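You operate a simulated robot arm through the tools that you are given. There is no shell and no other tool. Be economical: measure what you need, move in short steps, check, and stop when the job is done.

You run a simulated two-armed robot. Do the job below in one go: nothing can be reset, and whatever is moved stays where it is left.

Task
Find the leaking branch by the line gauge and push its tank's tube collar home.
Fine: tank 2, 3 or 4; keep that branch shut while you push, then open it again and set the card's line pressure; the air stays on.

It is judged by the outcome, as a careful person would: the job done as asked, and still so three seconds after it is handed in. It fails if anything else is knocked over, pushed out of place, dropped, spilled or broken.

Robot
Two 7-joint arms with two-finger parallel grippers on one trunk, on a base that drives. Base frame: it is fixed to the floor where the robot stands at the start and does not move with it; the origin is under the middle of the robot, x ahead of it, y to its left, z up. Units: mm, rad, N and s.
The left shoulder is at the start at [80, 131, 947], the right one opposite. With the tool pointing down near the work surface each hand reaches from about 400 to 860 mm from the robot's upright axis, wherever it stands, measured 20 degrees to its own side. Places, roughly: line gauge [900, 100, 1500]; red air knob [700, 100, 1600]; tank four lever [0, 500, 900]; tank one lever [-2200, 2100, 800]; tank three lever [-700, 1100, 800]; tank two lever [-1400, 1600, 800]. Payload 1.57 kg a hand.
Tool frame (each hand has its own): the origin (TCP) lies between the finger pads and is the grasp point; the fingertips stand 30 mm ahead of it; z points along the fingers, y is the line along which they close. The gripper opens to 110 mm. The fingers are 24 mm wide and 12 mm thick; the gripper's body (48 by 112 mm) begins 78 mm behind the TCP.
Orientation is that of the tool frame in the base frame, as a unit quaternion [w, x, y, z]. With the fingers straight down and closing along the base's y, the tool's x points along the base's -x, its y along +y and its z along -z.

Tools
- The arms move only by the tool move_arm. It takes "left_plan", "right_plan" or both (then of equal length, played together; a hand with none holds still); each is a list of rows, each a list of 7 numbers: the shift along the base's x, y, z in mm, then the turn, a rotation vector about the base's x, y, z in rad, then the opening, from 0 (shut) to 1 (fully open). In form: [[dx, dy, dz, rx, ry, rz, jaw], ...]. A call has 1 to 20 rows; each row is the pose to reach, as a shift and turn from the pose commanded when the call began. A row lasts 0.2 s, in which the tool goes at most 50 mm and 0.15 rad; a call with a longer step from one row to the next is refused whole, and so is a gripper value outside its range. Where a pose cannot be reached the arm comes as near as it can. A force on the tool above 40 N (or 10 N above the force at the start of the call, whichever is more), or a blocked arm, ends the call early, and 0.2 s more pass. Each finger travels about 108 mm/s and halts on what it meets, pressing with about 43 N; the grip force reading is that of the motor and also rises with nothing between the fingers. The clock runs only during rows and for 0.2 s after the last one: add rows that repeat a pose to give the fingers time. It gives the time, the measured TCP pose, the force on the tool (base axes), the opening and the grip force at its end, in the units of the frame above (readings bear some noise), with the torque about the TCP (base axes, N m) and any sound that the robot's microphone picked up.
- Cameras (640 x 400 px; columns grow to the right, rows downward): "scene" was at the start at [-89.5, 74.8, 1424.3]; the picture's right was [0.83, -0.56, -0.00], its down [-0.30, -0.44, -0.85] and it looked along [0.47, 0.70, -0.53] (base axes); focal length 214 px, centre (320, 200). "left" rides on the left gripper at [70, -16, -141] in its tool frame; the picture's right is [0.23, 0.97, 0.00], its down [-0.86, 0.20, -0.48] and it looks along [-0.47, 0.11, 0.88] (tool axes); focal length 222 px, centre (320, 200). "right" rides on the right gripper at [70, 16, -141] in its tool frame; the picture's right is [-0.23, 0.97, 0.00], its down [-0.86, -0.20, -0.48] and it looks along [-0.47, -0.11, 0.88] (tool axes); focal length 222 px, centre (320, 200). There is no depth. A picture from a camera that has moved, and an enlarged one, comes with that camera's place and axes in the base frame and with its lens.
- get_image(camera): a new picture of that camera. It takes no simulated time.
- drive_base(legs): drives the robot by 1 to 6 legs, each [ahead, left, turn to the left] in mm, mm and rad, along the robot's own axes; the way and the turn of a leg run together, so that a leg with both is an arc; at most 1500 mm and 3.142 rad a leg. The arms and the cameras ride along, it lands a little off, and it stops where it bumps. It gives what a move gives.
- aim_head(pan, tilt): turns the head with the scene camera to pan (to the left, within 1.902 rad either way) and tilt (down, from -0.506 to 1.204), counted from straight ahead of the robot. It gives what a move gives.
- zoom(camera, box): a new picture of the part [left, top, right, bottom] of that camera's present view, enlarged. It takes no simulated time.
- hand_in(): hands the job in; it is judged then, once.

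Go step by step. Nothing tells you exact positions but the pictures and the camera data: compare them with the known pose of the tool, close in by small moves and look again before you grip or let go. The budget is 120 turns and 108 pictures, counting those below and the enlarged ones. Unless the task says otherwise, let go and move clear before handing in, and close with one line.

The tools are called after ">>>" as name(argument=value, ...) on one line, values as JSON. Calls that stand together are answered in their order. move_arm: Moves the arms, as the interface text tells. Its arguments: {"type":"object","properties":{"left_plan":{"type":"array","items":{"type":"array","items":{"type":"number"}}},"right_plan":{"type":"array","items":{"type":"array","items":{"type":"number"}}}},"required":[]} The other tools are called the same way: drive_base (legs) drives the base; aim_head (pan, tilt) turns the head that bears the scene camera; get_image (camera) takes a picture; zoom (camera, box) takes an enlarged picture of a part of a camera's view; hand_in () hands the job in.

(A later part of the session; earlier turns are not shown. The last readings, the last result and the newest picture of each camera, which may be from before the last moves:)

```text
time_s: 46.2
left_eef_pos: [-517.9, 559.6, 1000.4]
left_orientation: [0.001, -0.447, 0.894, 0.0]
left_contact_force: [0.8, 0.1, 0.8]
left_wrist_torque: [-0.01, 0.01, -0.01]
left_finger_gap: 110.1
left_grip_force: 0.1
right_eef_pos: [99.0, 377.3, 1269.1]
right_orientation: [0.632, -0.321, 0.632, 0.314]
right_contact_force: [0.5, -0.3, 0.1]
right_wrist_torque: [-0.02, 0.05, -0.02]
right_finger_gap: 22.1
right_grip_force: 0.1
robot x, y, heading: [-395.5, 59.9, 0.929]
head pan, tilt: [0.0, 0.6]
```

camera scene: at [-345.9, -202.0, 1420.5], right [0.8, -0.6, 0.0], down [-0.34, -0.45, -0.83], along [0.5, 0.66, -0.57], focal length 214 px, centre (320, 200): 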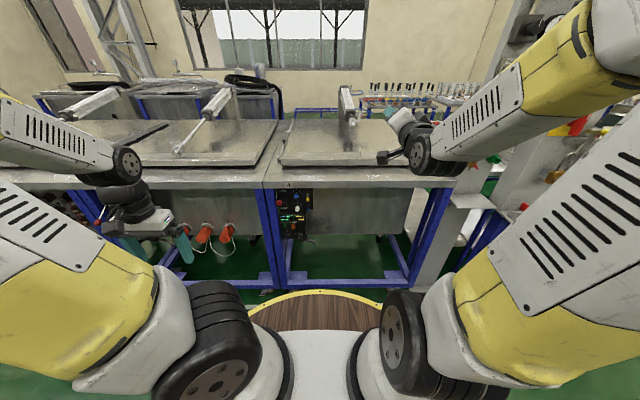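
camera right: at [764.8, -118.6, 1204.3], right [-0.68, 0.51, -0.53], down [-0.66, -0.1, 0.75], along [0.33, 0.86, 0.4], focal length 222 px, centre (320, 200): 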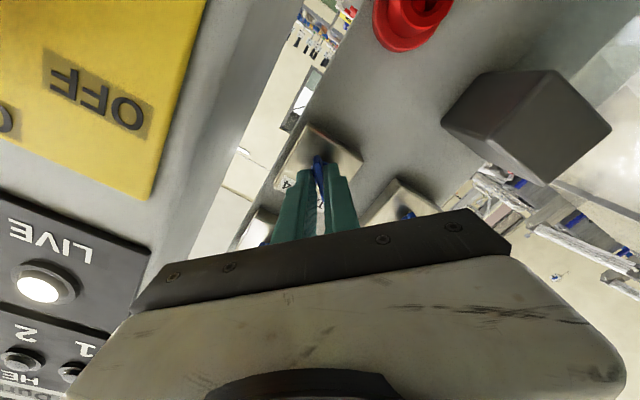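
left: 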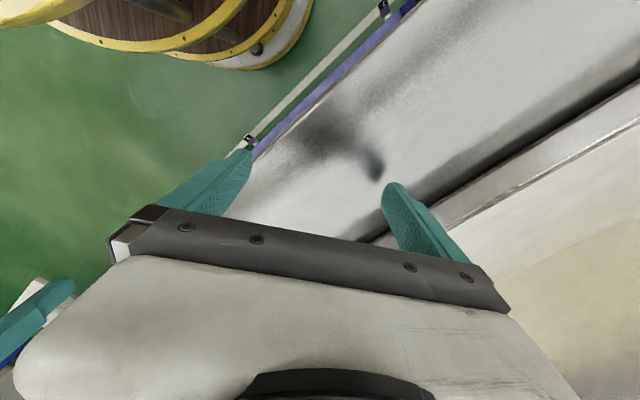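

Now I lower the hand to a standoff in front of the station, fingers pointing at it.

>>> move_arm(right_plan=[[-10, 0, -40, 0, 0, 0, 0.1], [-20, 5, -80, 0, 0, 0, 0.1], [-30, 10, -120, 0, 0, 0, 0.1], [-40, 15, -160, 0, 0, 0, 0.1], [-50, 20, -200, 0, 0, 0, 0.1], [-58, 29, -240, 0, 0, 0, 0.1], [-58, 29, -280, 0, 0, 0, 0.1], [-58, 29, -320, 0, 0, 0, 0.1], [-58, 29, -360, 0, 0, 0, 0.1], [-58, 29, -400, 0, 0, 0, 0.1], [-58, 29, -440, 0, 0, 0, 0.1], [-58, 29, -470, 0, 0, 0, 0.1]])

>>> get_image(camera="right")

>>> get_image(camera="scene")

```text
time_s: 48.8
left_eef_pos: [-518.5, 557.8, 999.5]
left_orientation: [0.0, -0.446, 0.895, 0.001]
left_contact_force: [0.4, -0.4, 0.4]
left_wrist_torque: [-0.01, 0.01, -0.03]
left_finger_gap: 110.1
left_grip_force: 0.0
right_eef_pos: [41.5, 406.2, 799.6]
right_orientation: [0.631, -0.32, 0.633, 0.313]
right_contact_force: [0.2, 0.1, 0.6]
right_wrist_torque: [-0.01, 0.0, -0.02]
right_finger_gap: 10.9
right_grip_force: 0.1
right hand out of reach, approached as far as the arm can: row 1, 2, 3, 4, 5, 6, 7, 8, 9
robot x, y, heading: [-389.3, 59.6, 0.927]
head pan, tilt: [0.0, 0.6]
```

```text
72 pictures are left
camera right: at [-55.9, 301.6, 731.9], right [-0.78, 0.58, 0.22], down [-0.13, -0.49, 0.86], along [0.61, 0.64, 0.46], focal length 222 px, centre (320, 200)
```

right: 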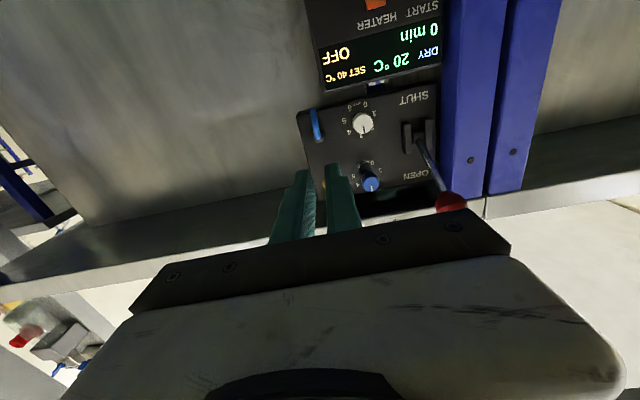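

```text
71 pictures are left
camera scene: at [-423.0, 21.7, 1420.5], right [0.8, -0.6, 0.0], down [-0.34, -0.45, -0.83], along [0.5, 0.66, -0.56], focal length 214 px, centre (320, 200)
```

scene: 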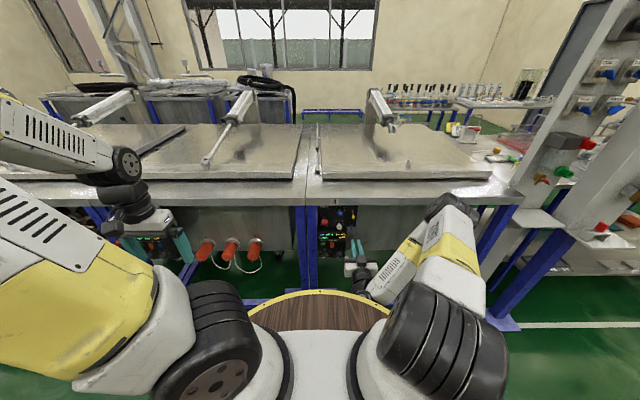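

>>> zoom(camera="right", box=[285, 85, 405, 205])

>>> zoom(camera="scene", box=[310, 195, 390, 245])

```text
3.33 times, centred on (345, 145) of right
camera zoom: at [-55.9, 301.6, 731.9], right [-0.78, 0.58, 0.22], down [-0.13, -0.49, 0.86], along [0.61, 0.64, 0.46], focal length 740 px, centre (237, 383)
```

zoom: 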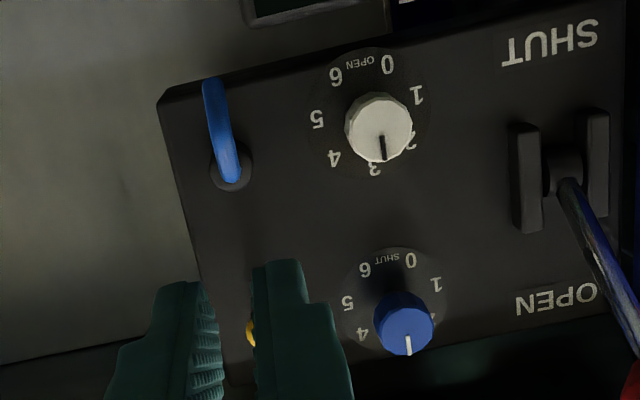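

```text
8.00 times, centred on (350, 220) of scene
camera zoom: at [-423.0, 21.7, 1420.5], right [0.8, -0.6, 0.0], down [-0.34, -0.45, -0.83], along [0.5, 0.66, -0.56], focal length 1716 px, centre (80, 40)
```

zoom: 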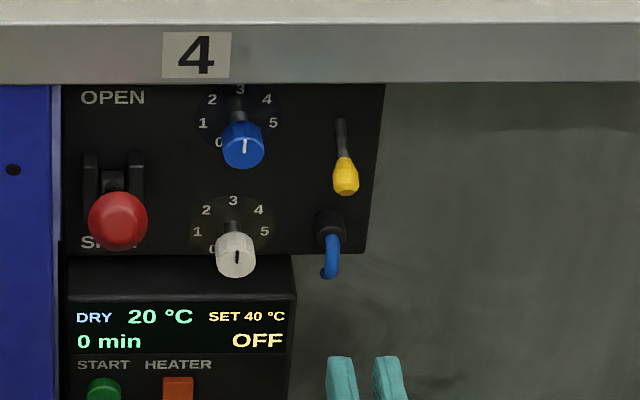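

The collar comes out at about (138,529,794), with the yellow lever tip 55 mm above it and clear of my fingers. I advance 65 mm with the fingers a tube-width apart and look again.

>>> move_arm(right_plan=[[10, 12, -2, 0, 0, 0, 0.16], [20, 25, -4, 0, 0, 0, 0.16], [31, 38, -5, 0, 0, 0, 0.16], [42, 50, -5, 0, 0, 0, 0.16], [42, 50, -5, 0, 0, 0, 0.16]])

>>> zoom(camera="right", box=[240, 80, 400, 240])

>>> zoom(camera="scene", box=[320, 200, 384, 240])

```text
time_s: 50.0
left_eef_pos: [-517.8, 559.7, 1000.0]
left_orientation: [0.0, -0.446, 0.895, 0.0]
left_contact_force: [-0.3, 0.2, -0.2]
left_wrist_torque: [-0.02, -0.02, -0.01]
left_finger_gap: 110.2
left_grip_force: 0.2
right_eef_pos: [85.1, 456.2, 795.6]
right_orientation: [0.631, -0.32, 0.633, 0.314]
right_contact_force: [-0.9, 0.1, -0.4]
right_wrist_torque: [0.01, -0.02, -0.01]
right_finger_gap: 17.7
right_grip_force: 0.0
robot x, y, heading: [-390.2, 60.5, 0.924]
head pan, tilt: [0.0, 0.6]
```

```text
2.50 times, centred on (320, 160) of right
camera zoom: at [-12.0, 354.2, 726.3], right [-0.78, 0.58, 0.22], down [-0.13, -0.5, 0.86], along [0.61, 0.64, 0.46], focal length 555 px, centre (320, 300)
```

zoom: 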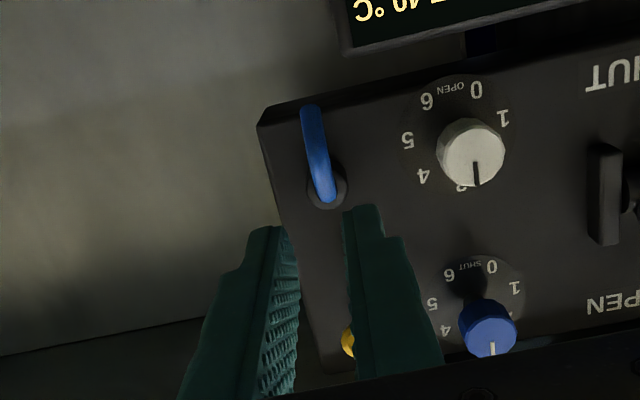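

```text
10.00 times, centred on (352, 220) of scene
camera zoom: at [-422.9, 21.8, 1420.5], right [0.8, -0.6, 0.0], down [-0.34, -0.45, -0.82], along [0.5, 0.66, -0.57], focal length 2145 px, centre (0, 0)
```

zoom: 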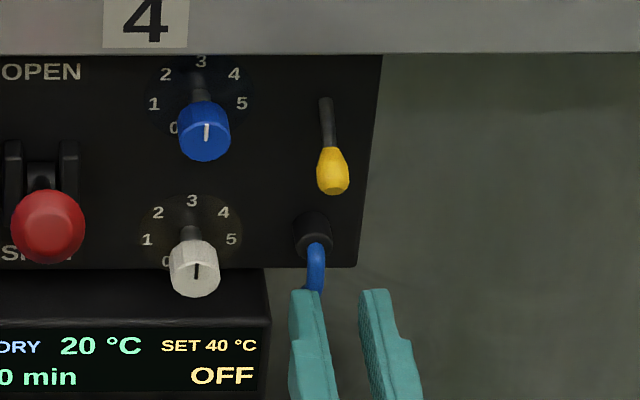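

Estimates agree the hand must go about 5 mm left and 3 mm down. I correct, advance 25 mm and look again.

>>> move_arm(right_plan=[[-4, 3, -3, 0, 0, 0, 0.16], [4, 13, -3, 0, 0, 0, 0.16], [11, 23, -3, 0, 0, 0, 0.16], [11, 23, -3, 0, 0, 0, 0.16]])

>>> zoom(camera="right", box=[260, 90, 380, 210])

>>> zoom(camera="scene", box=[336, 210, 368, 230])

```text
time_s: 51.0
left_eef_pos: [-519.0, 558.8, 998.7]
left_orientation: [0.0, -0.447, 0.895, 0.0]
left_contact_force: [-1.0, -0.1, 0.0]
left_wrist_torque: [-0.02, 0.0, 0.0]
left_finger_gap: 109.8
left_grip_force: 0.0
right_eef_pos: [96.1, 480.7, 791.7]
right_orientation: [0.631, -0.32, 0.633, 0.314]
right_contact_force: [0.3, 0.2, -0.3]
right_wrist_torque: [0.01, 0.01, 0.04]
right_finger_gap: 17.5
right_grip_force: 0.1
robot x, y, heading: [-393.6, 61.3, 0.922]
head pan, tilt: [0.0, 0.6]
```

```text
3.33 times, centred on (320, 150) of right
camera zoom: at [-1.3, 377.1, 723.4], right [-0.78, 0.58, 0.22], down [-0.13, -0.5, 0.86], along [0.61, 0.64, 0.46], focal length 740 px, centre (320, 367)
```

zoom: 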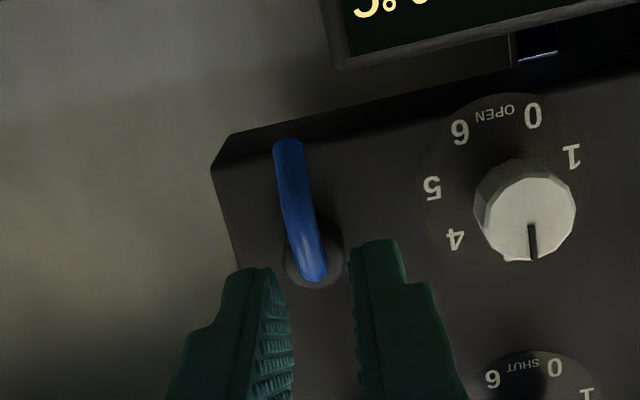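

```text
16.00 times, centred on (352, 220) of scene
camera zoom: at [-422.9, 21.8, 1420.5], right [0.8, -0.6, 0.0], down [-0.34, -0.45, -0.82], along [0.5, 0.66, -0.57], focal length 3432 px, centre (-192, -120)
```

zoom: 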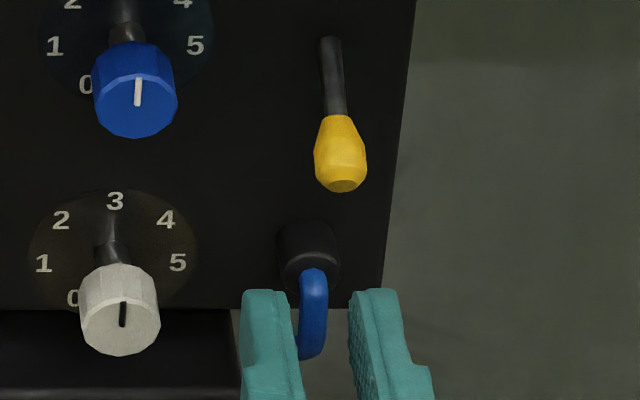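

Alignment is within about 1 mm. I advance in small steps with the gap narrowed to 12 mm, watching for contact.

>>> move_arm(right_plan=[[3, 4, 0, 0, 0, 0, 0.16], [6, 8, 0, 0, 0, 0, 0.12], [9, 12, 0, 0, 0, 0, 0.11], [11, 14.4, 0, 0, 0, 0, 0.11], [11, 14.4, 0, 0, 0, 0, 0.11]])

>>> zoom(camera="right", box=[260, 90, 380, 210])

>>> zoom(camera="scene", box=[336, 210, 368, 230])

```text
time_s: 52.2
left_eef_pos: [-518.7, 558.3, 999.8]
left_orientation: [-0.001, -0.446, 0.895, 0.0]
left_contact_force: [-0.6, 0.5, -0.1]
left_wrist_torque: [0.01, -0.02, 0.0]
left_finger_gap: 110.2
left_grip_force: 0.0
right_eef_pos: [105.7, 494.7, 791.1]
right_orientation: [0.631, -0.32, 0.633, 0.315]
right_contact_force: [-1.9, -1.3, 0.2]
right_wrist_torque: [0.02, 0.0, -0.02]
right_finger_gap: 12.2
right_grip_force: 0.0
robot x, y, heading: [-394.5, 65.8, 0.923]
head pan, tilt: [0.0, 0.6]
```

```text
3.33 times, centred on (320, 150) of right
camera zoom: at [8.4, 390.6, 722.5], right [-0.78, 0.58, 0.22], down [-0.13, -0.5, 0.86], along [0.61, 0.64, 0.46], focal length 740 px, centre (320, 367)
```

zoom: 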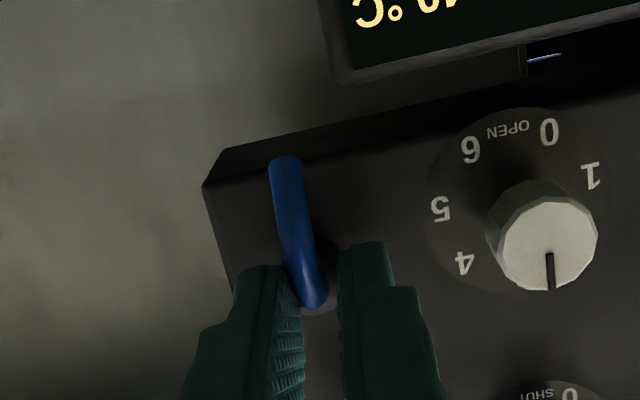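

```text
16.00 times, centred on (352, 220) of scene
camera zoom: at [-422.9, 21.8, 1420.5], right [0.8, -0.6, 0.0], down [-0.34, -0.45, -0.82], along [0.5, 0.66, -0.57], focal length 3432 px, centre (-192, -120)
```

zoom: 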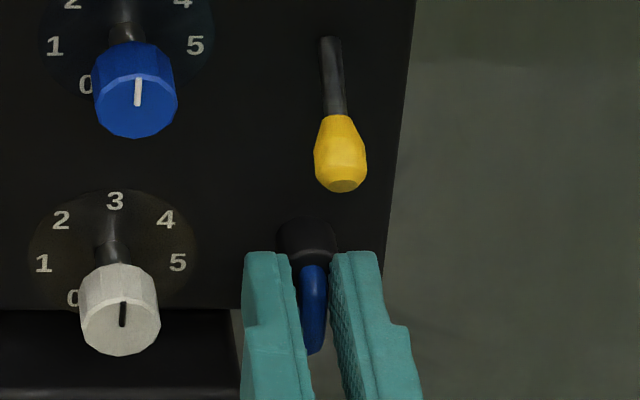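

The fingers straddle the tube and are about at the collar. Now I push straight in by small steps.

>>> move_arm(right_plan=[[1.8, 2.4, 0, 0, 0, 0, 0.11], [3.6, 4.8, 0, 0, 0, 0, 0.11], [5.4, 7.2, 0, 0, 0, 0, 0.11], [7.2, 9.6, 0, 0, 0, 0, 0.11], [9, 12, 0, 0, 0, 0, 0.11], [9, 12, 0, 0, 0, 0, 0.11]])

>>> zoom(camera="scene", box=[336, 210, 368, 230])

```text
time_s: 53.6
left_eef_pos: [-519.3, 558.3, 998.5]
left_orientation: [0.001, -0.447, 0.894, 0.0]
left_contact_force: [-0.1, -0.4, -0.1]
left_wrist_torque: [-0.01, 0.01, -0.03]
left_finger_gap: 109.9
left_grip_force: 0.1
right_eef_pos: [115.6, 504.1, 793.3]
right_orientation: [0.631, -0.32, 0.634, 0.313]
right_contact_force: [-24.0, -30.6, -1.8]
right_wrist_torque: [-0.12, 0.08, -0.08]
right_finger_gap: 12.0
right_grip_force: 0.2
robot x, y, heading: [-393.1, 60.7, 0.926]
head pan, tilt: [0.0, 0.6]
heard: click
```

```text
16.00 times, centred on (352, 220) of scene
camera zoom: at [-423.8, 20.6, 1420.5], right [0.8, -0.6, 0.0], down [-0.34, -0.45, -0.83], along [0.5, 0.66, -0.56], focal length 3432 px, centre (-192, -120)
```

zoom: 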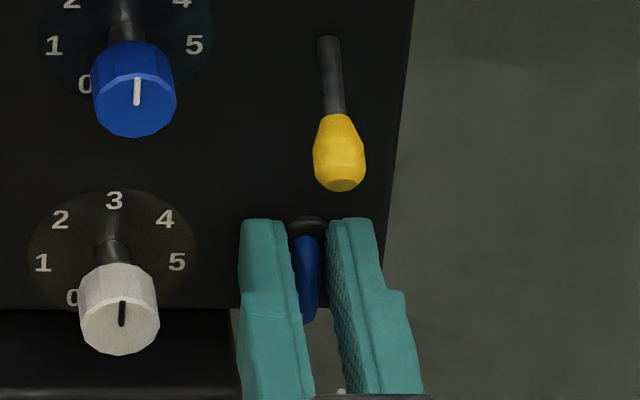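

A click was heard and force rose to 39 N: the collar is home. I ease the fingers apart and back straight out.

>>> move_arm(right_plan=[[-2, -3, 0, 0, 0, 0, 0.13], [-8, -11, 0, 0, 0, 0, 0.16], [-18, -24, 0, 0, 0, 0, 0.17], [-30, -40, 0, 0, 0, 0, 0.17], [-42, -56, 0, 0, 0, 0, 0.17], [-60, -80, 0, 0, 0, 0, 0.17], [-80, -107, 0, 0, 0, 0, 0.17]])

>>> zoom(camera="scene", box=[328, 205, 376, 235])

>>> zoom(camera="right", box=[270, 60, 430, 200])

```text
time_s: 55.2
left_eef_pos: [-518.5, 558.9, 999.9]
left_orientation: [0.0, -0.447, 0.894, 0.0]
left_contact_force: [0.2, 0.9, -0.5]
left_wrist_torque: [-0.04, -0.04, 0.01]
left_finger_gap: 109.8
left_grip_force: 0.0
right_eef_pos: [34.0, 397.8, 789.7]
right_orientation: [0.632, -0.32, 0.633, 0.313]
right_contact_force: [0.5, 0.2, -0.1]
right_wrist_torque: [0.04, 0.04, 0.02]
right_finger_gap: 18.8
right_grip_force: 0.0
robot x, y, heading: [-391.2, 61.2, 0.928]
head pan, tilt: [0.0, 0.6]
```

```text
13.33 times, centred on (352, 220) of scene
camera zoom: at [-423.0, 22.2, 1420.5], right [0.8, -0.6, 0.0], down [-0.34, -0.45, -0.82], along [0.5, 0.66, -0.57], focal length 2860 px, centre (-107, -67)
```

zoom: 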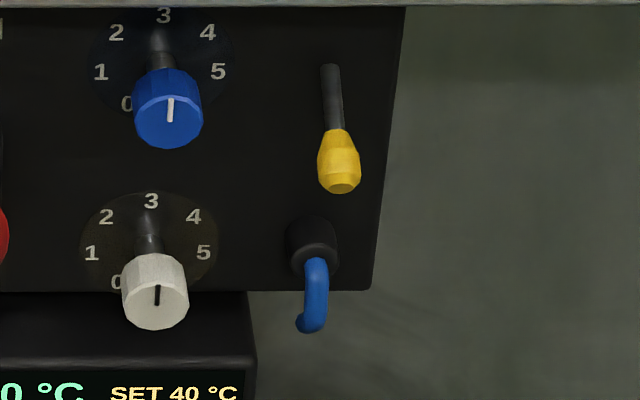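

```text
2.86 times, centred on (350, 130) of right
camera zoom: at [-63.3, 294.7, 722.0], right [-0.78, 0.58, 0.22], down [-0.13, -0.5, 0.86], along [0.61, 0.64, 0.46], focal length 635 px, centre (234, 400)
```

zoom: 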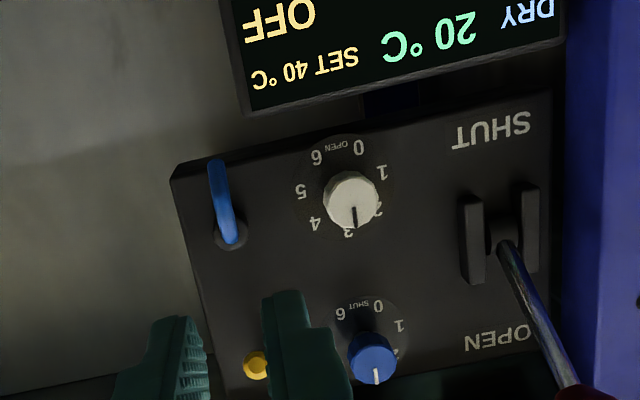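

The picture suggests the collar may have come back out with my hand. I take the same zoom as before to compare.

>>> zoom(camera="scene", box=[336, 210, 368, 230])

```text
16.00 times, centred on (352, 220) of scene
camera zoom: at [-423.0, 22.2, 1420.5], right [0.8, -0.6, 0.0], down [-0.34, -0.45, -0.82], along [0.5, 0.66, -0.57], focal length 3432 px, centre (-192, -120)
```

zoom: 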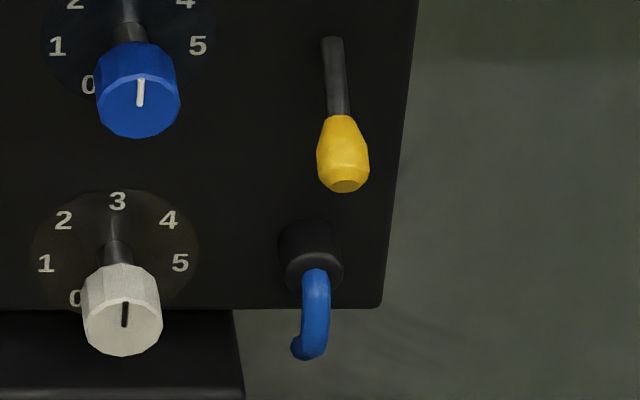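

It looks the same as before the push. I compare with tank 3's (sound) collar for reference.

>>> aim_head(pan=0.75, tilt=0.5)

>>> get_image(camera="scene")

```text
time_s: 56.3
left_eef_pos: [-518.5, 558.0, 1001.7]
left_orientation: [0.0, -0.447, 0.894, 0.0]
left_contact_force: [0.4, 0.6, -0.3]
left_wrist_torque: [-0.03, -0.01, -0.04]
left_finger_gap: 109.7
left_grip_force: 0.0
right_eef_pos: [34.0, 398.2, 790.4]
right_orientation: [0.632, -0.319, 0.633, 0.314]
right_contact_force: [-0.1, 0.8, 0.0]
right_wrist_torque: [0.0, -0.03, -0.01]
right_finger_gap: 18.8
right_grip_force: 0.1
robot x, y, heading: [-395.0, 62.8, 0.924]
head pan, tilt: [0.75, 0.499]
```

```text
58 pictures are left
camera scene: at [-485.5, 41.6, 1429.6], right [0.99, 0.1, 0.0], down [0.05, -0.48, -0.88], along [-0.09, 0.87, -0.48], focal length 214 px, centre (320, 200)
```

scene: 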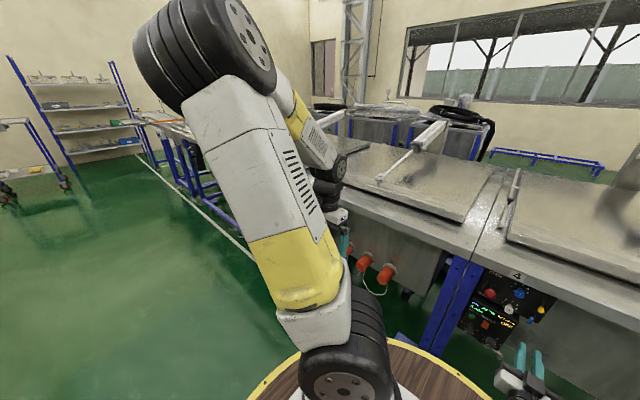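

Before going there I retry: push again, centred 1.5 mm further left, then open the fingers in place before retreating so they can't drag the tube.

>>> aim_head(pan=0.0, tilt=0.6)

>>> move_arm(right_plan=[[10, 15, 0, 0, 0, 0, 0.17], [25, 35, 0, 0, 0, 0, 0.17], [40, 55, 1, 0, 0, 0, 0.17], [52, 70, 1, 0, 0, 0, 0.17], [59, 80, 1, 0, 0, 0, 0.17], [64.6, 88.5, 1, 0, 0, 0, 0.15], [68.2, 93.3, 1, 0, 0, 0, 0.12], [70, 95.7, 1, 0, 0, 0, 0.12], [72, 98.4, 1, 0, 0, 0, 0.12], [74, 101, 1, 0, 0, 0, 0.12], [76, 103.7, 1, 0, 0, 0, 0.12], [78, 106.4, 1, 0, 0, 0, 0.12], [79, 107.7, 1, 0, 0, 0, 0.12], [79, 107.7, 1, 0, 0, 0, 0.12]])

>>> zoom(camera="scene", box=[336, 210, 368, 230])

```text
time_s: 57.4
left_eef_pos: [-519.6, 558.9, 1000.1]
left_orientation: [0.0, -0.447, 0.895, 0.0]
left_contact_force: [0.1, 0.5, 0.4]
left_wrist_torque: [0.0, -0.02, 0.0]
left_finger_gap: 109.7
left_grip_force: 0.0
right_eef_pos: [32.5, 398.5, 790.0]
right_orientation: [0.632, -0.32, 0.633, 0.314]
right_contact_force: [1.6, -0.9, -0.4]
right_wrist_torque: [0.0, 0.01, -0.01]
right_finger_gap: 18.9
right_grip_force: 0.0
robot x, y, heading: [-389.6, 60.7, 0.926]
head pan, tilt: [0.0, 0.6]
```

```text
time_s: 60.4
left_eef_pos: [-519.5, 558.5, 1000.4]
left_orientation: [0.0, -0.447, 0.894, 0.0]
left_contact_force: [0.2, 0.2, -0.7]
left_wrist_torque: [0.0, -0.01, 0.0]
left_finger_gap: 109.9
left_grip_force: 0.0
right_eef_pos: [112.0, 504.5, 791.6]
right_orientation: [0.631, -0.32, 0.634, 0.313]
right_contact_force: [-21.0, -29.0, 2.0]
right_wrist_torque: [0.02, 0.13, -0.22]
right_finger_gap: 13.4
right_grip_force: 0.0
robot x, y, heading: [-392.0, 61.1, 0.927]
head pan, tilt: [0.0, 0.6]
heard: click
```

```text
16.00 times, centred on (352, 220) of scene
camera zoom: at [-423.8, 20.6, 1420.5], right [0.8, -0.6, 0.0], down [-0.34, -0.45, -0.83], along [0.5, 0.66, -0.56], focal length 3432 px, centre (-192, -120)
```

zoom: 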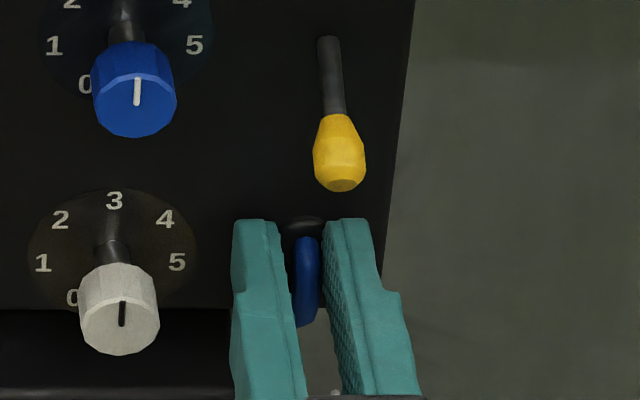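

It clicked again, so it had come back out. I open the fingers in place, then ease off slightly and look.

>>> move_arm(right_plan=[[0, 0, 0, 0, 0, 0, 0.2], [0, 0, 0, 0, 0, 0, 0.25], [0, 0, 0, 0, 0, 0, 0.25], [-1.2, -1.6, 0, 0, 0, 0, 0.25], [-2.4, -3.2, 0, 0, 0, 0, 0.25], [-2.4, -3.2, 0, 0, 0, 0, 0.25]])

>>> zoom(camera="scene", box=[336, 210, 368, 230])

```text
time_s: 61.8
left_eef_pos: [-519.6, 559.2, 999.1]
left_orientation: [0.0, -0.448, 0.894, 0.001]
left_contact_force: [0.5, 0.6, 0.1]
left_wrist_torque: [-0.03, -0.01, 0.01]
left_finger_gap: 110.1
left_grip_force: 0.0
right_eef_pos: [112.6, 502.5, 793.8]
right_orientation: [0.632, -0.32, 0.632, 0.315]
right_contact_force: [-0.9, -0.2, 0.0]
right_wrist_torque: [0.01, 0.01, 0.0]
right_finger_gap: 27.6
right_grip_force: 0.1
robot x, y, heading: [-395.5, 58.6, 0.927]
head pan, tilt: [0.0, 0.6]
```

```text
16.00 times, centred on (352, 220) of scene
camera zoom: at [-422.7, 22.0, 1420.5], right [0.8, -0.6, 0.0], down [-0.34, -0.45, -0.82], along [0.5, 0.66, -0.57], focal length 3432 px, centre (-192, -120)
```

zoom: 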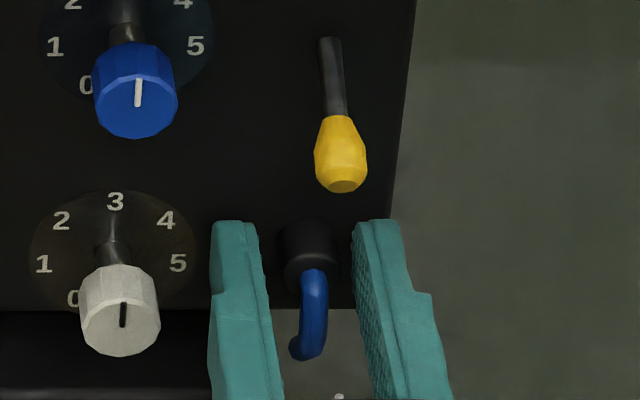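

On release it springs back to where it was. I try once more with a firmer, longer hold before releasing.

>>> move_arm(right_plan=[[-6, -8, 0, 0, 0, 0, 0.25], [-12, -16, 0, 0, 0, 0, 0.25], [-12, -16, 0, 0, 0, 0, 0.12], [-12, -16, 0, 0, 0, 0, 0.12], [-6, -8, 0, 0, 0, 0, 0.12], [-3, -4, 0, 0, 0, 0, 0.12], [0, 0, 0, 0, 0, 0, 0.12], [2.4, 3.2, 0, 0, 0, 0, 0.12], [2.4, 3.2, 0, 0, 0, 0, 0.12], [2.4, 3.2, 0, 0, 0, 0, 0.12], [2.4, 3.2, 0, 0, 0, 0, 0.12], [2.4, 3.2, 0, 0, 0, 0, 0.12], [2.4, 3.2, 0, 0, 0, 0, 0.12], [2.4, 3.2, 0, 0, 0, 0, 0.12], [2.4, 3.2, 0, 0, 0, 0, 0.12], [2.4, 3.2, 0, 0, 0, 0, 0.12], [2.4, 3.2, 0, 0, 0, 0, 0.12], [2.4, 3.2, 0, 0, 0, 0, 0.12], [2.4, 3.2, 0, 0, 0, 0, 0.12], [2.4, 3.2, 0, 0, 0, 0, 0.12]])

>>> move_arm(right_plan=[[-2.4, -3.2, 0, 0, 0, 0, 0.12], [-6, -8, 0, 0, 0, 0, 0.12], [-9, -12, 0, 0, 0, 0, 0.14], [-15, -20, 0, 0, 0, 0, 0.2], [-30, -40, 0, 0, 0, 0, 0.2], [-54, -72, 0, 0, 0, 0, 0.2], [-80, -107, 0, 0, 0, 0, 0.2]])

>>> zoom(camera="scene", box=[336, 210, 368, 230])

```text
time_s: 66.0
left_eef_pos: [-520.3, 559.2, 1001.0]
left_orientation: [0.001, -0.447, 0.895, 0.0]
left_contact_force: [0.0, -0.6, -0.6]
left_wrist_torque: [-0.02, 0.02, 0.0]
left_finger_gap: 110.0
left_grip_force: 0.0
right_eef_pos: [112.2, 506.4, 791.5]
right_orientation: [0.631, -0.321, 0.633, 0.314]
right_contact_force: [-18.6, -33.1, -7.5]
right_wrist_torque: [-0.18, 0.21, -0.43]
right_finger_gap: 16.5
right_grip_force: 2.6
robot x, y, heading: [-393.3, 65.1, 0.929]
head pan, tilt: [0.0, 0.6]
heard: click
```

```text
time_s: 67.6
left_eef_pos: [-518.8, 559.4, 1000.7]
left_orientation: [0.0, -0.447, 0.895, 0.0]
left_contact_force: [-1.3, 1.2, -0.7]
left_wrist_torque: [-0.03, 0.01, -0.03]
left_finger_gap: 109.9
left_grip_force: 0.1
right_eef_pos: [34.7, 401.8, 792.2]
right_orientation: [0.632, -0.321, 0.632, 0.314]
right_contact_force: [0.1, 0.6, -0.4]
right_wrist_torque: [-0.02, -0.01, -0.01]
right_finger_gap: 22.1
right_grip_force: 0.0
robot x, y, heading: [-393.9, 60.1, 0.927]
head pan, tilt: [0.0, 0.6]
```

```text
16.00 times, centred on (352, 220) of scene
camera zoom: at [-423.0, 22.3, 1420.5], right [0.8, -0.6, 0.0], down [-0.34, -0.45, -0.82], along [0.5, 0.66, -0.57], focal length 3432 px, centre (-192, -120)
```

zoom: 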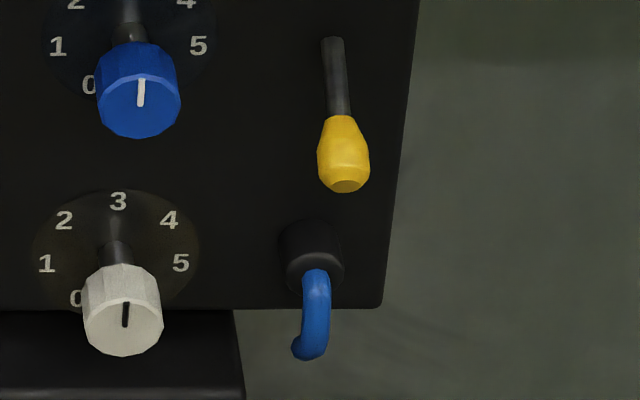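

Each push gave a clear click but the collar returns by spring, so the gauge will tell whether it is seated. I drive back to the panel.

>>> drive_base(legs=[[-130, 0, 0], [0, -794, 0]])

>>> aim_head(pan=0.0, tilt=0.1)

>>> move_arm(right_plan=[[0, 0, 45, 0, 0, 0, 0.4], [0, 0, 90, 0, 0, 0, 0.4], [0, 0, 135, 0, 0, 0, 0.4], [0, 0, 180, 0, 0, 0, 0.4], [0, 0, 225, 0, 0, 0, 0.4], [7, -5, 270, 0.079, 0.104, 0, 0.4], [16, -12, 315, 0.158, 0.209, 0, 0.4], [25, -19, 360, 0.237, 0.313, 0, 0.4], [34, -26, 400, 0.315, 0.417, 0, 0.4], [43, -32, 440, 0.394, 0.522, 0, 0.4], [52, -39, 475, 0.471, 0.628, 0, 0.4]])

>>> get_image(camera="scene")

```text
time_s: 72.8
left_eef_pos: [35.1, -22.9, 1000.7]
left_orientation: [0.0, -0.453, 0.892, 0.0]
left_contact_force: [-0.1, -0.3, 0.5]
left_wrist_torque: [0.0, -0.01, 0.01]
left_finger_gap: 109.8
left_grip_force: 0.0
right_eef_pos: [591.6, -171.2, 791.3]
right_orientation: [0.63, -0.323, 0.631, 0.317]
right_contact_force: [-1.2, -0.6, -0.1]
right_wrist_torque: [-0.03, 0.0, -0.01]
right_finger_gap: 21.9
right_grip_force: 0.0
robot x, y, heading: [169.8, -512.8, 0.937]
head pan, tilt: [0.0, 0.6]
```

```text
time_s: 73.7
left_eef_pos: [34.8, -23.6, 1000.3]
left_orientation: [0.0, -0.453, 0.892, 0.001]
left_contact_force: [0.5, -0.4, -0.4]
left_wrist_torque: [-0.01, 0.0, 0.01]
left_finger_gap: 109.9
left_grip_force: 0.1
right_eef_pos: [591.8, -173.7, 792.1]
right_orientation: [0.629, -0.324, 0.631, 0.318]
right_contact_force: [0.2, -0.1, 0.6]
right_wrist_torque: [-0.02, 0.02, -0.03]
right_finger_gap: 21.8
right_grip_force: 0.1
robot x, y, heading: [167.6, -516.4, 0.939]
head pan, tilt: [0.0, 0.099]
```

```text
time_s: 76.1
left_eef_pos: [35.3, -23.0, 999.0]
left_orientation: [0.0, -0.453, 0.892, 0.0]
left_contact_force: [0.2, 0.3, -0.3]
left_wrist_torque: [-0.04, -0.01, -0.01]
left_finger_gap: 110.0
left_grip_force: 0.1
right_eef_pos: [655.1, -202.0, 1278.0]
right_orientation: [0.461, -0.057, 0.704, 0.537]
right_contact_force: [0.3, 0.9, 0.3]
right_wrist_torque: [0.0, 0.05, -0.04]
right_finger_gap: 44.0
right_grip_force: 0.1
right hand out of reach, approached as far as the arm can: row 3, 4, 5, 6, 7, 8, 9, 10, 11
robot x, y, heading: [169.3, -515.9, 0.938]
head pan, tilt: [0.0, 0.099]
```

```text
54 pictures are left
camera scene: at [139.5, -554.7, 1466.7], right [0.81, -0.59, 0.0], down [-0.06, -0.08, -0.99], along [0.59, 0.8, -0.1], focal length 214 px, centre (320, 200)
```

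scene: 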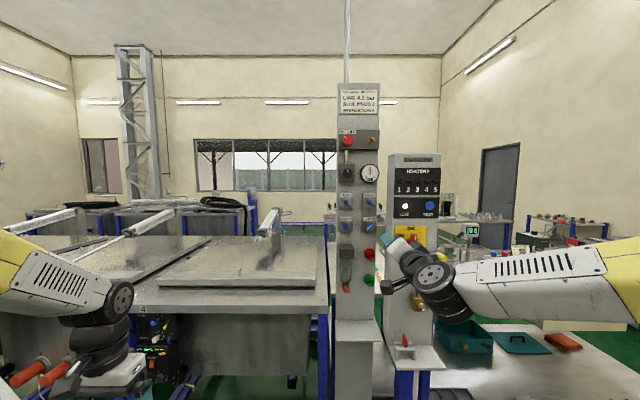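

I drive in 137 mm with a small heading correction, then check the hand against TANK 4's valve.

>>> drive_base(legs=[[137, 0, -0.012]])

>>> get_image(camera="right")

>>> zoom(camera="scene", box=[320, 160, 432, 230])

```text
time_s: 77.4
left_eef_pos: [121.0, 87.7, 999.5]
left_orientation: [0.001, -0.447, 0.895, 0.0]
left_contact_force: [-0.5, 0.3, 0.3]
left_wrist_torque: [0.0, 0.01, 0.0]
left_finger_gap: 109.7
left_grip_force: 0.1
right_eef_pos: [739.6, -100.6, 1276.6]
right_orientation: [0.466, -0.054, 0.703, 0.534]
right_contact_force: [0.0, 0.1, 0.0]
right_wrist_torque: [0.01, -0.02, -0.02]
right_finger_gap: 44.2
right_grip_force: 0.1
robot x, y, heading: [248.1, -407.8, 0.927]
head pan, tilt: [0.0, 0.099]
```

```text
53 pictures are left
camera right: at [607.1, -176.9, 1238.5], right [-0.43, 0.32, 0.85], down [0.31, -0.83, 0.47], along [0.85, 0.46, 0.26], focal length 222 px, centre (320, 200)
```

right: 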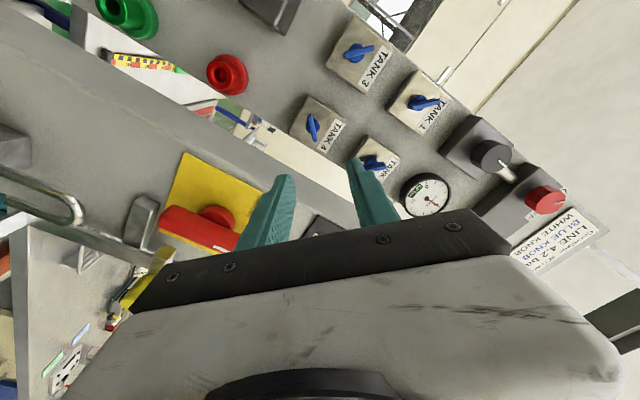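

```text
5.71 times, centred on (376, 195) of scene
camera zoom: at [219.5, -446.5, 1466.7], right [0.8, -0.6, 0.0], down [-0.06, -0.08, -1.0], along [0.6, 0.8, -0.1], focal length 1226 px, centre (0, 229)
```

zoom: 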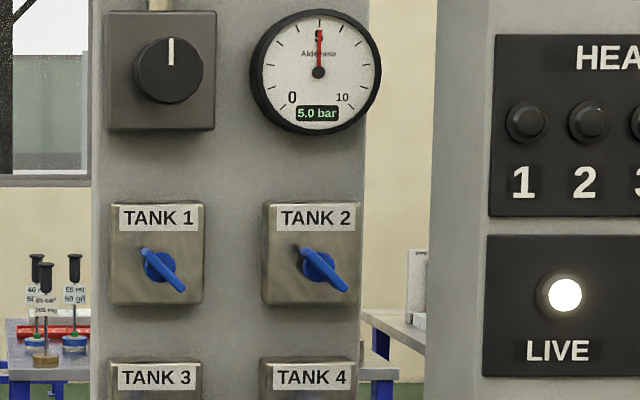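

I move to a 50 mm standoff in front of TANK 4's valve and check.

>>> move_arm(right_plan=[[15, 23, 0, 0, 0, 0, 0.4], [30, 46, -2, 0, 0, 0, 0.4], [42, 64, -4, 0, 0, 0, 0.4], [50, 79, -6, 0, 0, 0, 0.4]])

>>> get_image(camera="right")

```text
time_s: 78.4
left_eef_pos: [120.3, 86.3, 999.6]
left_orientation: [0.0, -0.447, 0.894, 0.0]
left_contact_force: [-0.3, 0.7, -0.1]
left_wrist_torque: [0.0, 0.0, 0.03]
left_finger_gap: 109.9
left_grip_force: 0.0
right_eef_pos: [791.4, -21.1, 1270.8]
right_orientation: [0.466, -0.053, 0.704, 0.534]
right_contact_force: [-0.2, 0.1, -0.5]
right_wrist_torque: [0.04, -0.02, 0.01]
right_finger_gap: 43.8
right_grip_force: 0.1
robot x, y, heading: [248.5, -409.3, 0.932]
head pan, tilt: [0.0, 0.099]
```

```text
51 pictures are left
camera right: at [658.2, -97.6, 1231.6], right [-0.43, 0.32, 0.85], down [0.31, -0.83, 0.47], along [0.85, 0.46, 0.26], focal length 222 px, centre (320, 200)
```

right: 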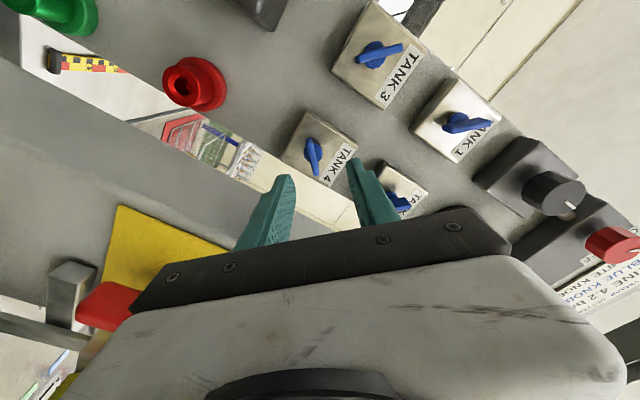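

Aligned. I approach, grip, and turn TANK 4's valve back counterclockwise 90° to open.

>>> move_arm(right_plan=[[0, 0, -7, 0, 0, 0, 0.4], [10, 13, -7, 0, 0, 0, 0.4], [20, 26, -7, 0, 0, 0, 0.4], [29, 39, -7, 0, 0, 0, 0.4], [29, 39, -7, 0, 0, 0, 0.2], [29, 39, -7, 0, 0, 0, 0.03], [29, 39, -7, 0, 0, 0, 0.03], [29, 39, -7, 0, 0, 0, 0.03], [29, 39, -7, 0, 0, 0, 0.03]])

>>> move_arm(right_plan=[[0, 0, 0, -0.078, -0.104, 0, 0.03], [0, 0, 0, -0.156, -0.208, 0, 0.03], [0, 0, 0, -0.234, -0.312, 0, 0.03], [0, 0, 0, -0.312, -0.416, 0, 0.03], [0, 0, 0, -0.39, -0.52, 0, 0.03], [0, 0, 0, -0.468, -0.624, 0, 0.03], [0, 0, 0, -0.546, -0.728, 0, 0.03], [0, 0, 0, -0.624, -0.832, 0, 0.03], [0, 0, 0, -0.702, -0.936, 0, 0.03], [0, 0, 0, -0.78, -1.04, 0, 0.03], [0, 0, 0, -0.858, -1.144, 0, 0.03], [0, 0, 0, -0.939, -1.252, 0, 0.03], [0, 0, 0, -0.939, -1.252, 0, 0.03], [0, 0, 0, -0.939, -1.252, 0, 0.03], [0, 0, 0, -0.939, -1.252, 0, 0.03]])

>>> zoom(camera="scene", box=[320, 160, 432, 230])

```text
time_s: 80.4
left_eef_pos: [122.0, 88.3, 999.4]
left_orientation: [0.001, -0.447, 0.895, 0.0]
left_contact_force: [-0.6, -0.4, -0.4]
left_wrist_torque: [0.0, 0.02, 0.01]
left_finger_gap: 109.9
left_grip_force: 0.2
right_eef_pos: [819.0, 20.4, 1262.9]
right_orientation: [0.466, -0.053, 0.704, 0.534]
right_contact_force: [1.4, -1.7, -5.1]
right_wrist_torque: [-0.1, 0.08, 0.02]
right_finger_gap: 8.5
right_grip_force: 3.1
robot x, y, heading: [245.8, -408.9, 0.923]
head pan, tilt: [0.0, 0.099]
```

```text
time_s: 83.6
left_eef_pos: [120.4, 86.8, 1000.2]
left_orientation: [0.0, -0.447, 0.894, 0.0]
left_contact_force: [0.5, -0.3, 0.8]
left_wrist_torque: [0.0, 0.0, -0.01]
left_finger_gap: 110.0
left_grip_force: 0.0
right_eef_pos: [817.7, 17.7, 1264.2]
right_orientation: [0.704, -0.537, 0.462, 0.051]
right_contact_force: [-5.5, 1.1, -8.0]
right_wrist_torque: [0.22, 0.0, 0.17]
right_finger_gap: 5.7
right_grip_force: 25.9
robot x, y, heading: [250.8, -409.6, 0.928]
head pan, tilt: [0.0, 0.099]
```

```text
5.71 times, centred on (376, 195) of scene
camera zoom: at [219.4, -446.1, 1466.7], right [0.8, -0.6, 0.0], down [-0.06, -0.08, -0.99], along [0.6, 0.8, -0.1], focal length 1226 px, centre (0, 229)
```

zoom: 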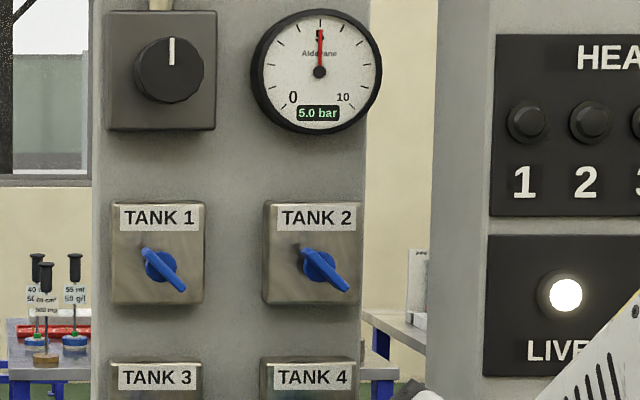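

With branch 4 open again the gauge holds 5.0: the leak is cured. I release, back off, and check the handle and gauge.

>>> move_arm(right_plan=[[0, 0, 0, 0, 0, 0, 0.2], [0, 0, 0, 0, 0, 0, 0.4], [-12, -16, 0, 0, 0, 0, 0.4], [-24, -32, 0, 0, 0, 0, 0.4], [-42, -56, 0, 0, 0, 0, 0.4]])

>>> zoom(camera="right", box=[240, 0, 560, 220])

>>> zoom(camera="scene", box=[320, 150, 432, 240])

```text
time_s: 84.8
left_eef_pos: [121.8, 87.2, 999.9]
left_orientation: [-0.001, -0.447, 0.894, 0.0]
left_contact_force: [-0.6, 0.3, -0.4]
left_wrist_torque: [-0.05, 0.0, -0.01]
left_finger_gap: 109.9
left_grip_force: 0.1
right_eef_pos: [776.6, -39.3, 1264.6]
right_orientation: [0.705, -0.536, 0.462, 0.051]
right_contact_force: [0.7, 0.8, 0.3]
right_wrist_torque: [0.0, 0.01, -0.03]
right_finger_gap: 44.0
right_grip_force: 0.0
robot x, y, heading: [247.2, -408.6, 0.929]
head pan, tilt: [0.0, 0.099]
```

```text
1.82 times, centred on (400, 110) of right
camera zoom: at [723.2, -175.3, 1204.0], right [-0.68, 0.51, -0.53], down [-0.66, -0.11, 0.75], along [0.32, 0.86, 0.4], focal length 404 px, centre (174, 364)
```

zoom: 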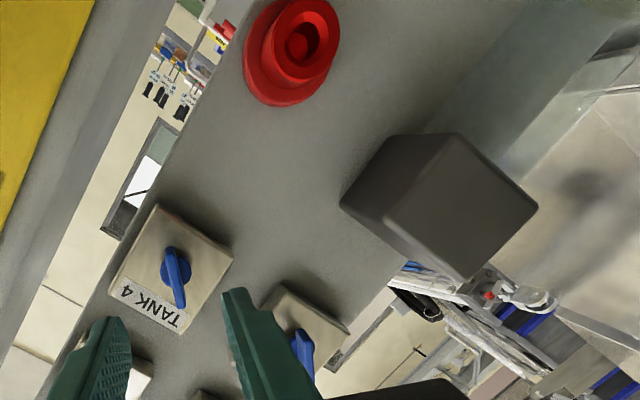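

```text
4.44 times, centred on (376, 195) of scene
camera zoom: at [219.8, -446.1, 1466.7], right [0.8, -0.6, 0.0], down [-0.06, -0.08, -0.99], along [0.6, 0.8, -0.1], focal length 953 px, centre (71, 222)
```

zoom: 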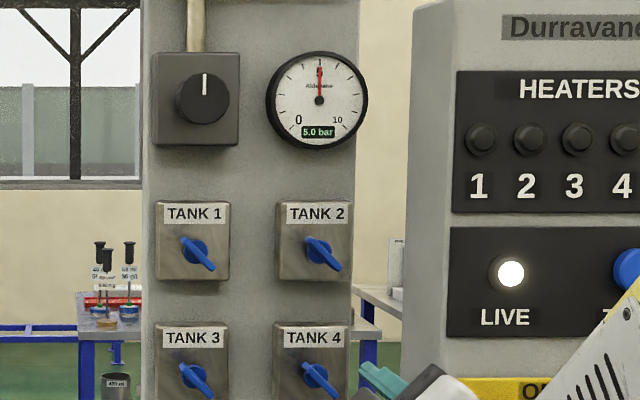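

All branches are open, gauge 5.0. The black regulator knob (Ø~45) is at about (741,79,1488); I bring the hand in front of it, roll level, opened to 65 mm.

>>> move_arm(right_plan=[[-8, -2, 37, 0.079, 0.104, 0, 0.5], [-22, 8, 74, 0.158, 0.209, 0, 0.6], [-38, 20, 111, 0.237, 0.313, 0, 0.6], [-54, 32, 148, 0.315, 0.417, 0, 0.6], [-70, 44, 186, 0.394, 0.522, 0, 0.6], [-83, 56, 223, 0.471, 0.628, 0, 0.6], [-83, 56, 223, 0.471, 0.628, 0, 0.6]])

>>> get_image(camera="right")

>>> get_image(camera="scene")

```text
time_s: 86.4
left_eef_pos: [121.4, 86.7, 999.9]
left_orientation: [0.0, -0.447, 0.895, 0.0]
left_contact_force: [0.1, -0.6, -0.2]
left_wrist_torque: [-0.04, 0.0, -0.01]
left_finger_gap: 110.0
left_grip_force: 0.1
right_eef_pos: [692.0, 15.5, 1489.6]
right_orientation: [0.633, -0.318, 0.63, 0.318]
right_contact_force: [1.2, 1.1, 0.1]
right_wrist_torque: [0.02, 0.01, -0.04]
right_finger_gap: 66.1
right_grip_force: 0.1
robot x, y, heading: [245.6, -411.4, 0.924]
head pan, tilt: [0.0, 0.099]
```

```text
47 pictures are left
camera right: at [595.6, -88.2, 1420.7], right [-0.78, 0.58, 0.23], down [-0.13, -0.5, 0.85], along [0.61, 0.64, 0.47], focal length 222 px, centre (320, 200)
```

right: 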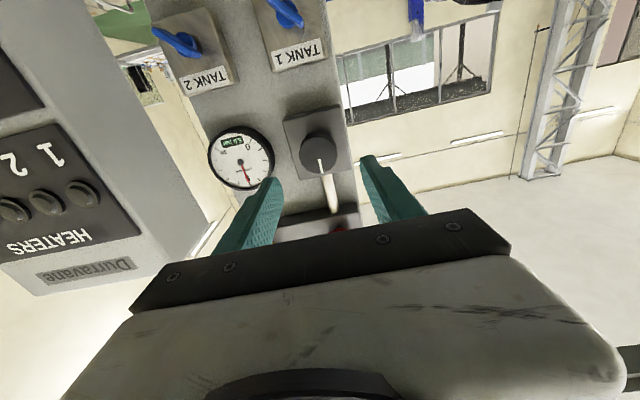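

```text
46 pictures are left
camera scene: at [219.5, -446.4, 1466.7], right [0.8, -0.6, 0.0], down [-0.06, -0.08, -0.99], along [0.6, 0.8, -0.1], focal length 214 px, centre (320, 200)
```

scene: 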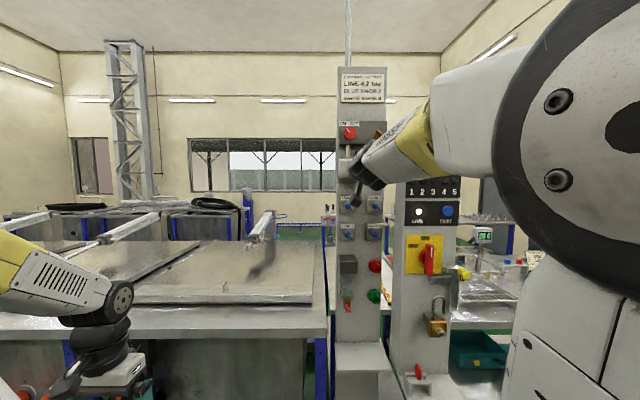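

The knob is centred between the fingers. I advance 64 mm, grip it and look at the gauge through the wrist camera.

>>> move_arm(right_plan=[[10, 13, -2, 0, 0, 0, 0.6], [20, 26, -3, 0, 0, 0, 0.6], [30, 39, -3, 0, 0, 0, 0.6], [38.5, 51, -3, 0, 0, 0, 0.6], [38.5, 51, -3, 0, 0, 0, 0.5], [38.5, 51, -3, 0, 0, 0, 0.4], [38.5, 51, -3, 0, 0, 0, 0.36], [38.5, 51, -3, 0, 0, 0, 0.36]])

>>> get_image(camera="right")

```text
time_s: 88.2
left_eef_pos: [120.1, 88.0, 999.3]
left_orientation: [0.0, -0.447, 0.895, 0.0]
left_contact_force: [-0.5, 1.2, -0.3]
left_wrist_torque: [0.0, 0.0, -0.01]
left_finger_gap: 110.3
left_grip_force: 0.0
right_eef_pos: [732.8, 68.1, 1484.3]
right_orientation: [0.632, -0.318, 0.631, 0.318]
right_contact_force: [-1.5, 1.1, 0.2]
right_wrist_torque: [0.02, -0.01, 0.0]
right_finger_gap: 40.8
right_grip_force: 0.7
robot x, y, heading: [246.6, -406.9, 0.925]
head pan, tilt: [0.0, 0.099]
```

```text
45 pictures are left
camera right: at [636.8, -35.4, 1414.1], right [-0.78, 0.58, 0.23], down [-0.13, -0.5, 0.85], along [0.61, 0.64, 0.47], focal length 222 px, centre (320, 200)
```

right: 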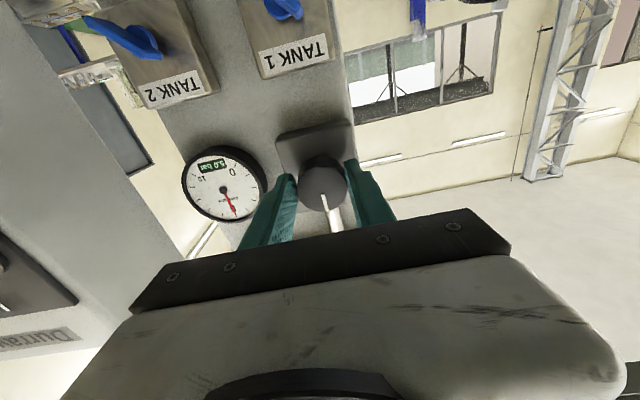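

Nearly gripping at 41 mm. I tighten and turn the knob counterclockwise 0.3 rad.

>>> move_arm(right_plan=[[0, 0, 0, 0, 0, 0, 0.3], [0, 0, 0, 0, 0, 0, 0.25], [0, 0, 0, 0, 0, 0, 0.25], [0, 0, 0, -0.06, -0.08, 0, 0.25], [0, 0, 0, -0.12, -0.16, 0, 0.25], [0, 0, 0, -0.18, -0.24, 0, 0.25], [0, 0, 0, -0.18, -0.24, 0, 0.25], [0, 0, 0, -0.18, -0.24, 0, 0.25], [0, 0, 0, -0.18, -0.24, 0, 0.25], [0, 0, 0, -0.18, -0.24, 0, 0.25]])

>>> get_image(camera="right")

>>> zoom(camera="right", box=[150, 90, 310, 240])

```text
time_s: 90.4
left_eef_pos: [121.2, 87.7, 999.0]
left_orientation: [0.001, -0.448, 0.894, 0.0]
left_contact_force: [-0.3, 0.2, -0.5]
left_wrist_torque: [-0.02, 0.01, 0.0]
left_finger_gap: 110.1
left_grip_force: 0.0
right_eef_pos: [734.5, 68.3, 1484.0]
right_orientation: [0.672, -0.408, 0.577, 0.219]
right_contact_force: [3.0, -4.8, 1.7]
right_wrist_torque: [-0.37, 0.31, -0.22]
right_finger_gap: 39.1
right_grip_force: 44.2
robot x, y, heading: [244.2, -406.9, 0.928]
head pan, tilt: [0.0, 0.099]
```

```text
44 pictures are left
camera right: at [653.8, -48.1, 1412.7], right [-0.8, 0.6, -0.07], down [-0.34, -0.35, 0.88], along [0.5, 0.72, 0.48], focal length 222 px, centre (320, 200)
```

right: 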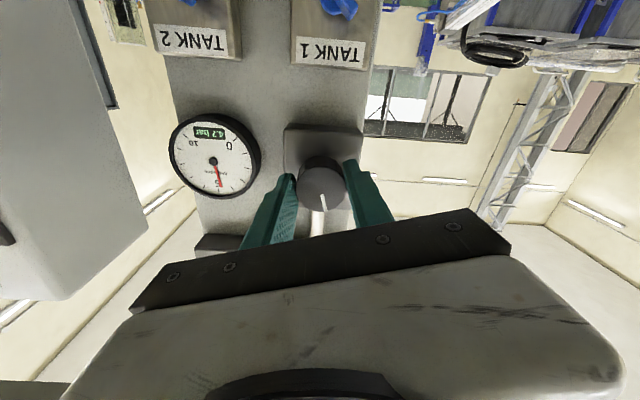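

```text
2.67 times, centred on (230, 165) of right
camera zoom: at [653.8, -48.1, 1412.7], right [-0.8, 0.6, -0.07], down [-0.34, -0.35, 0.88], along [0.5, 0.72, 0.48], focal length 592 px, centre (560, 293)
```

zoom: 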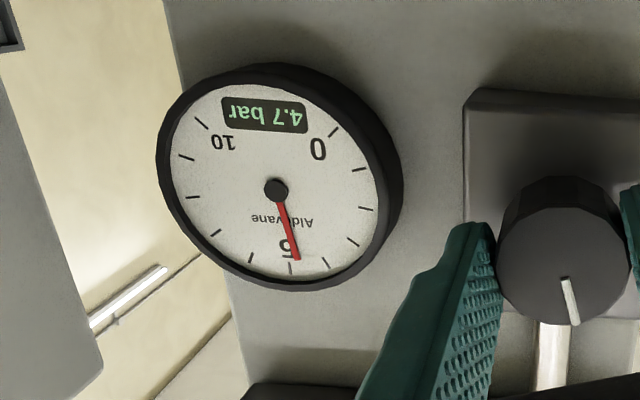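

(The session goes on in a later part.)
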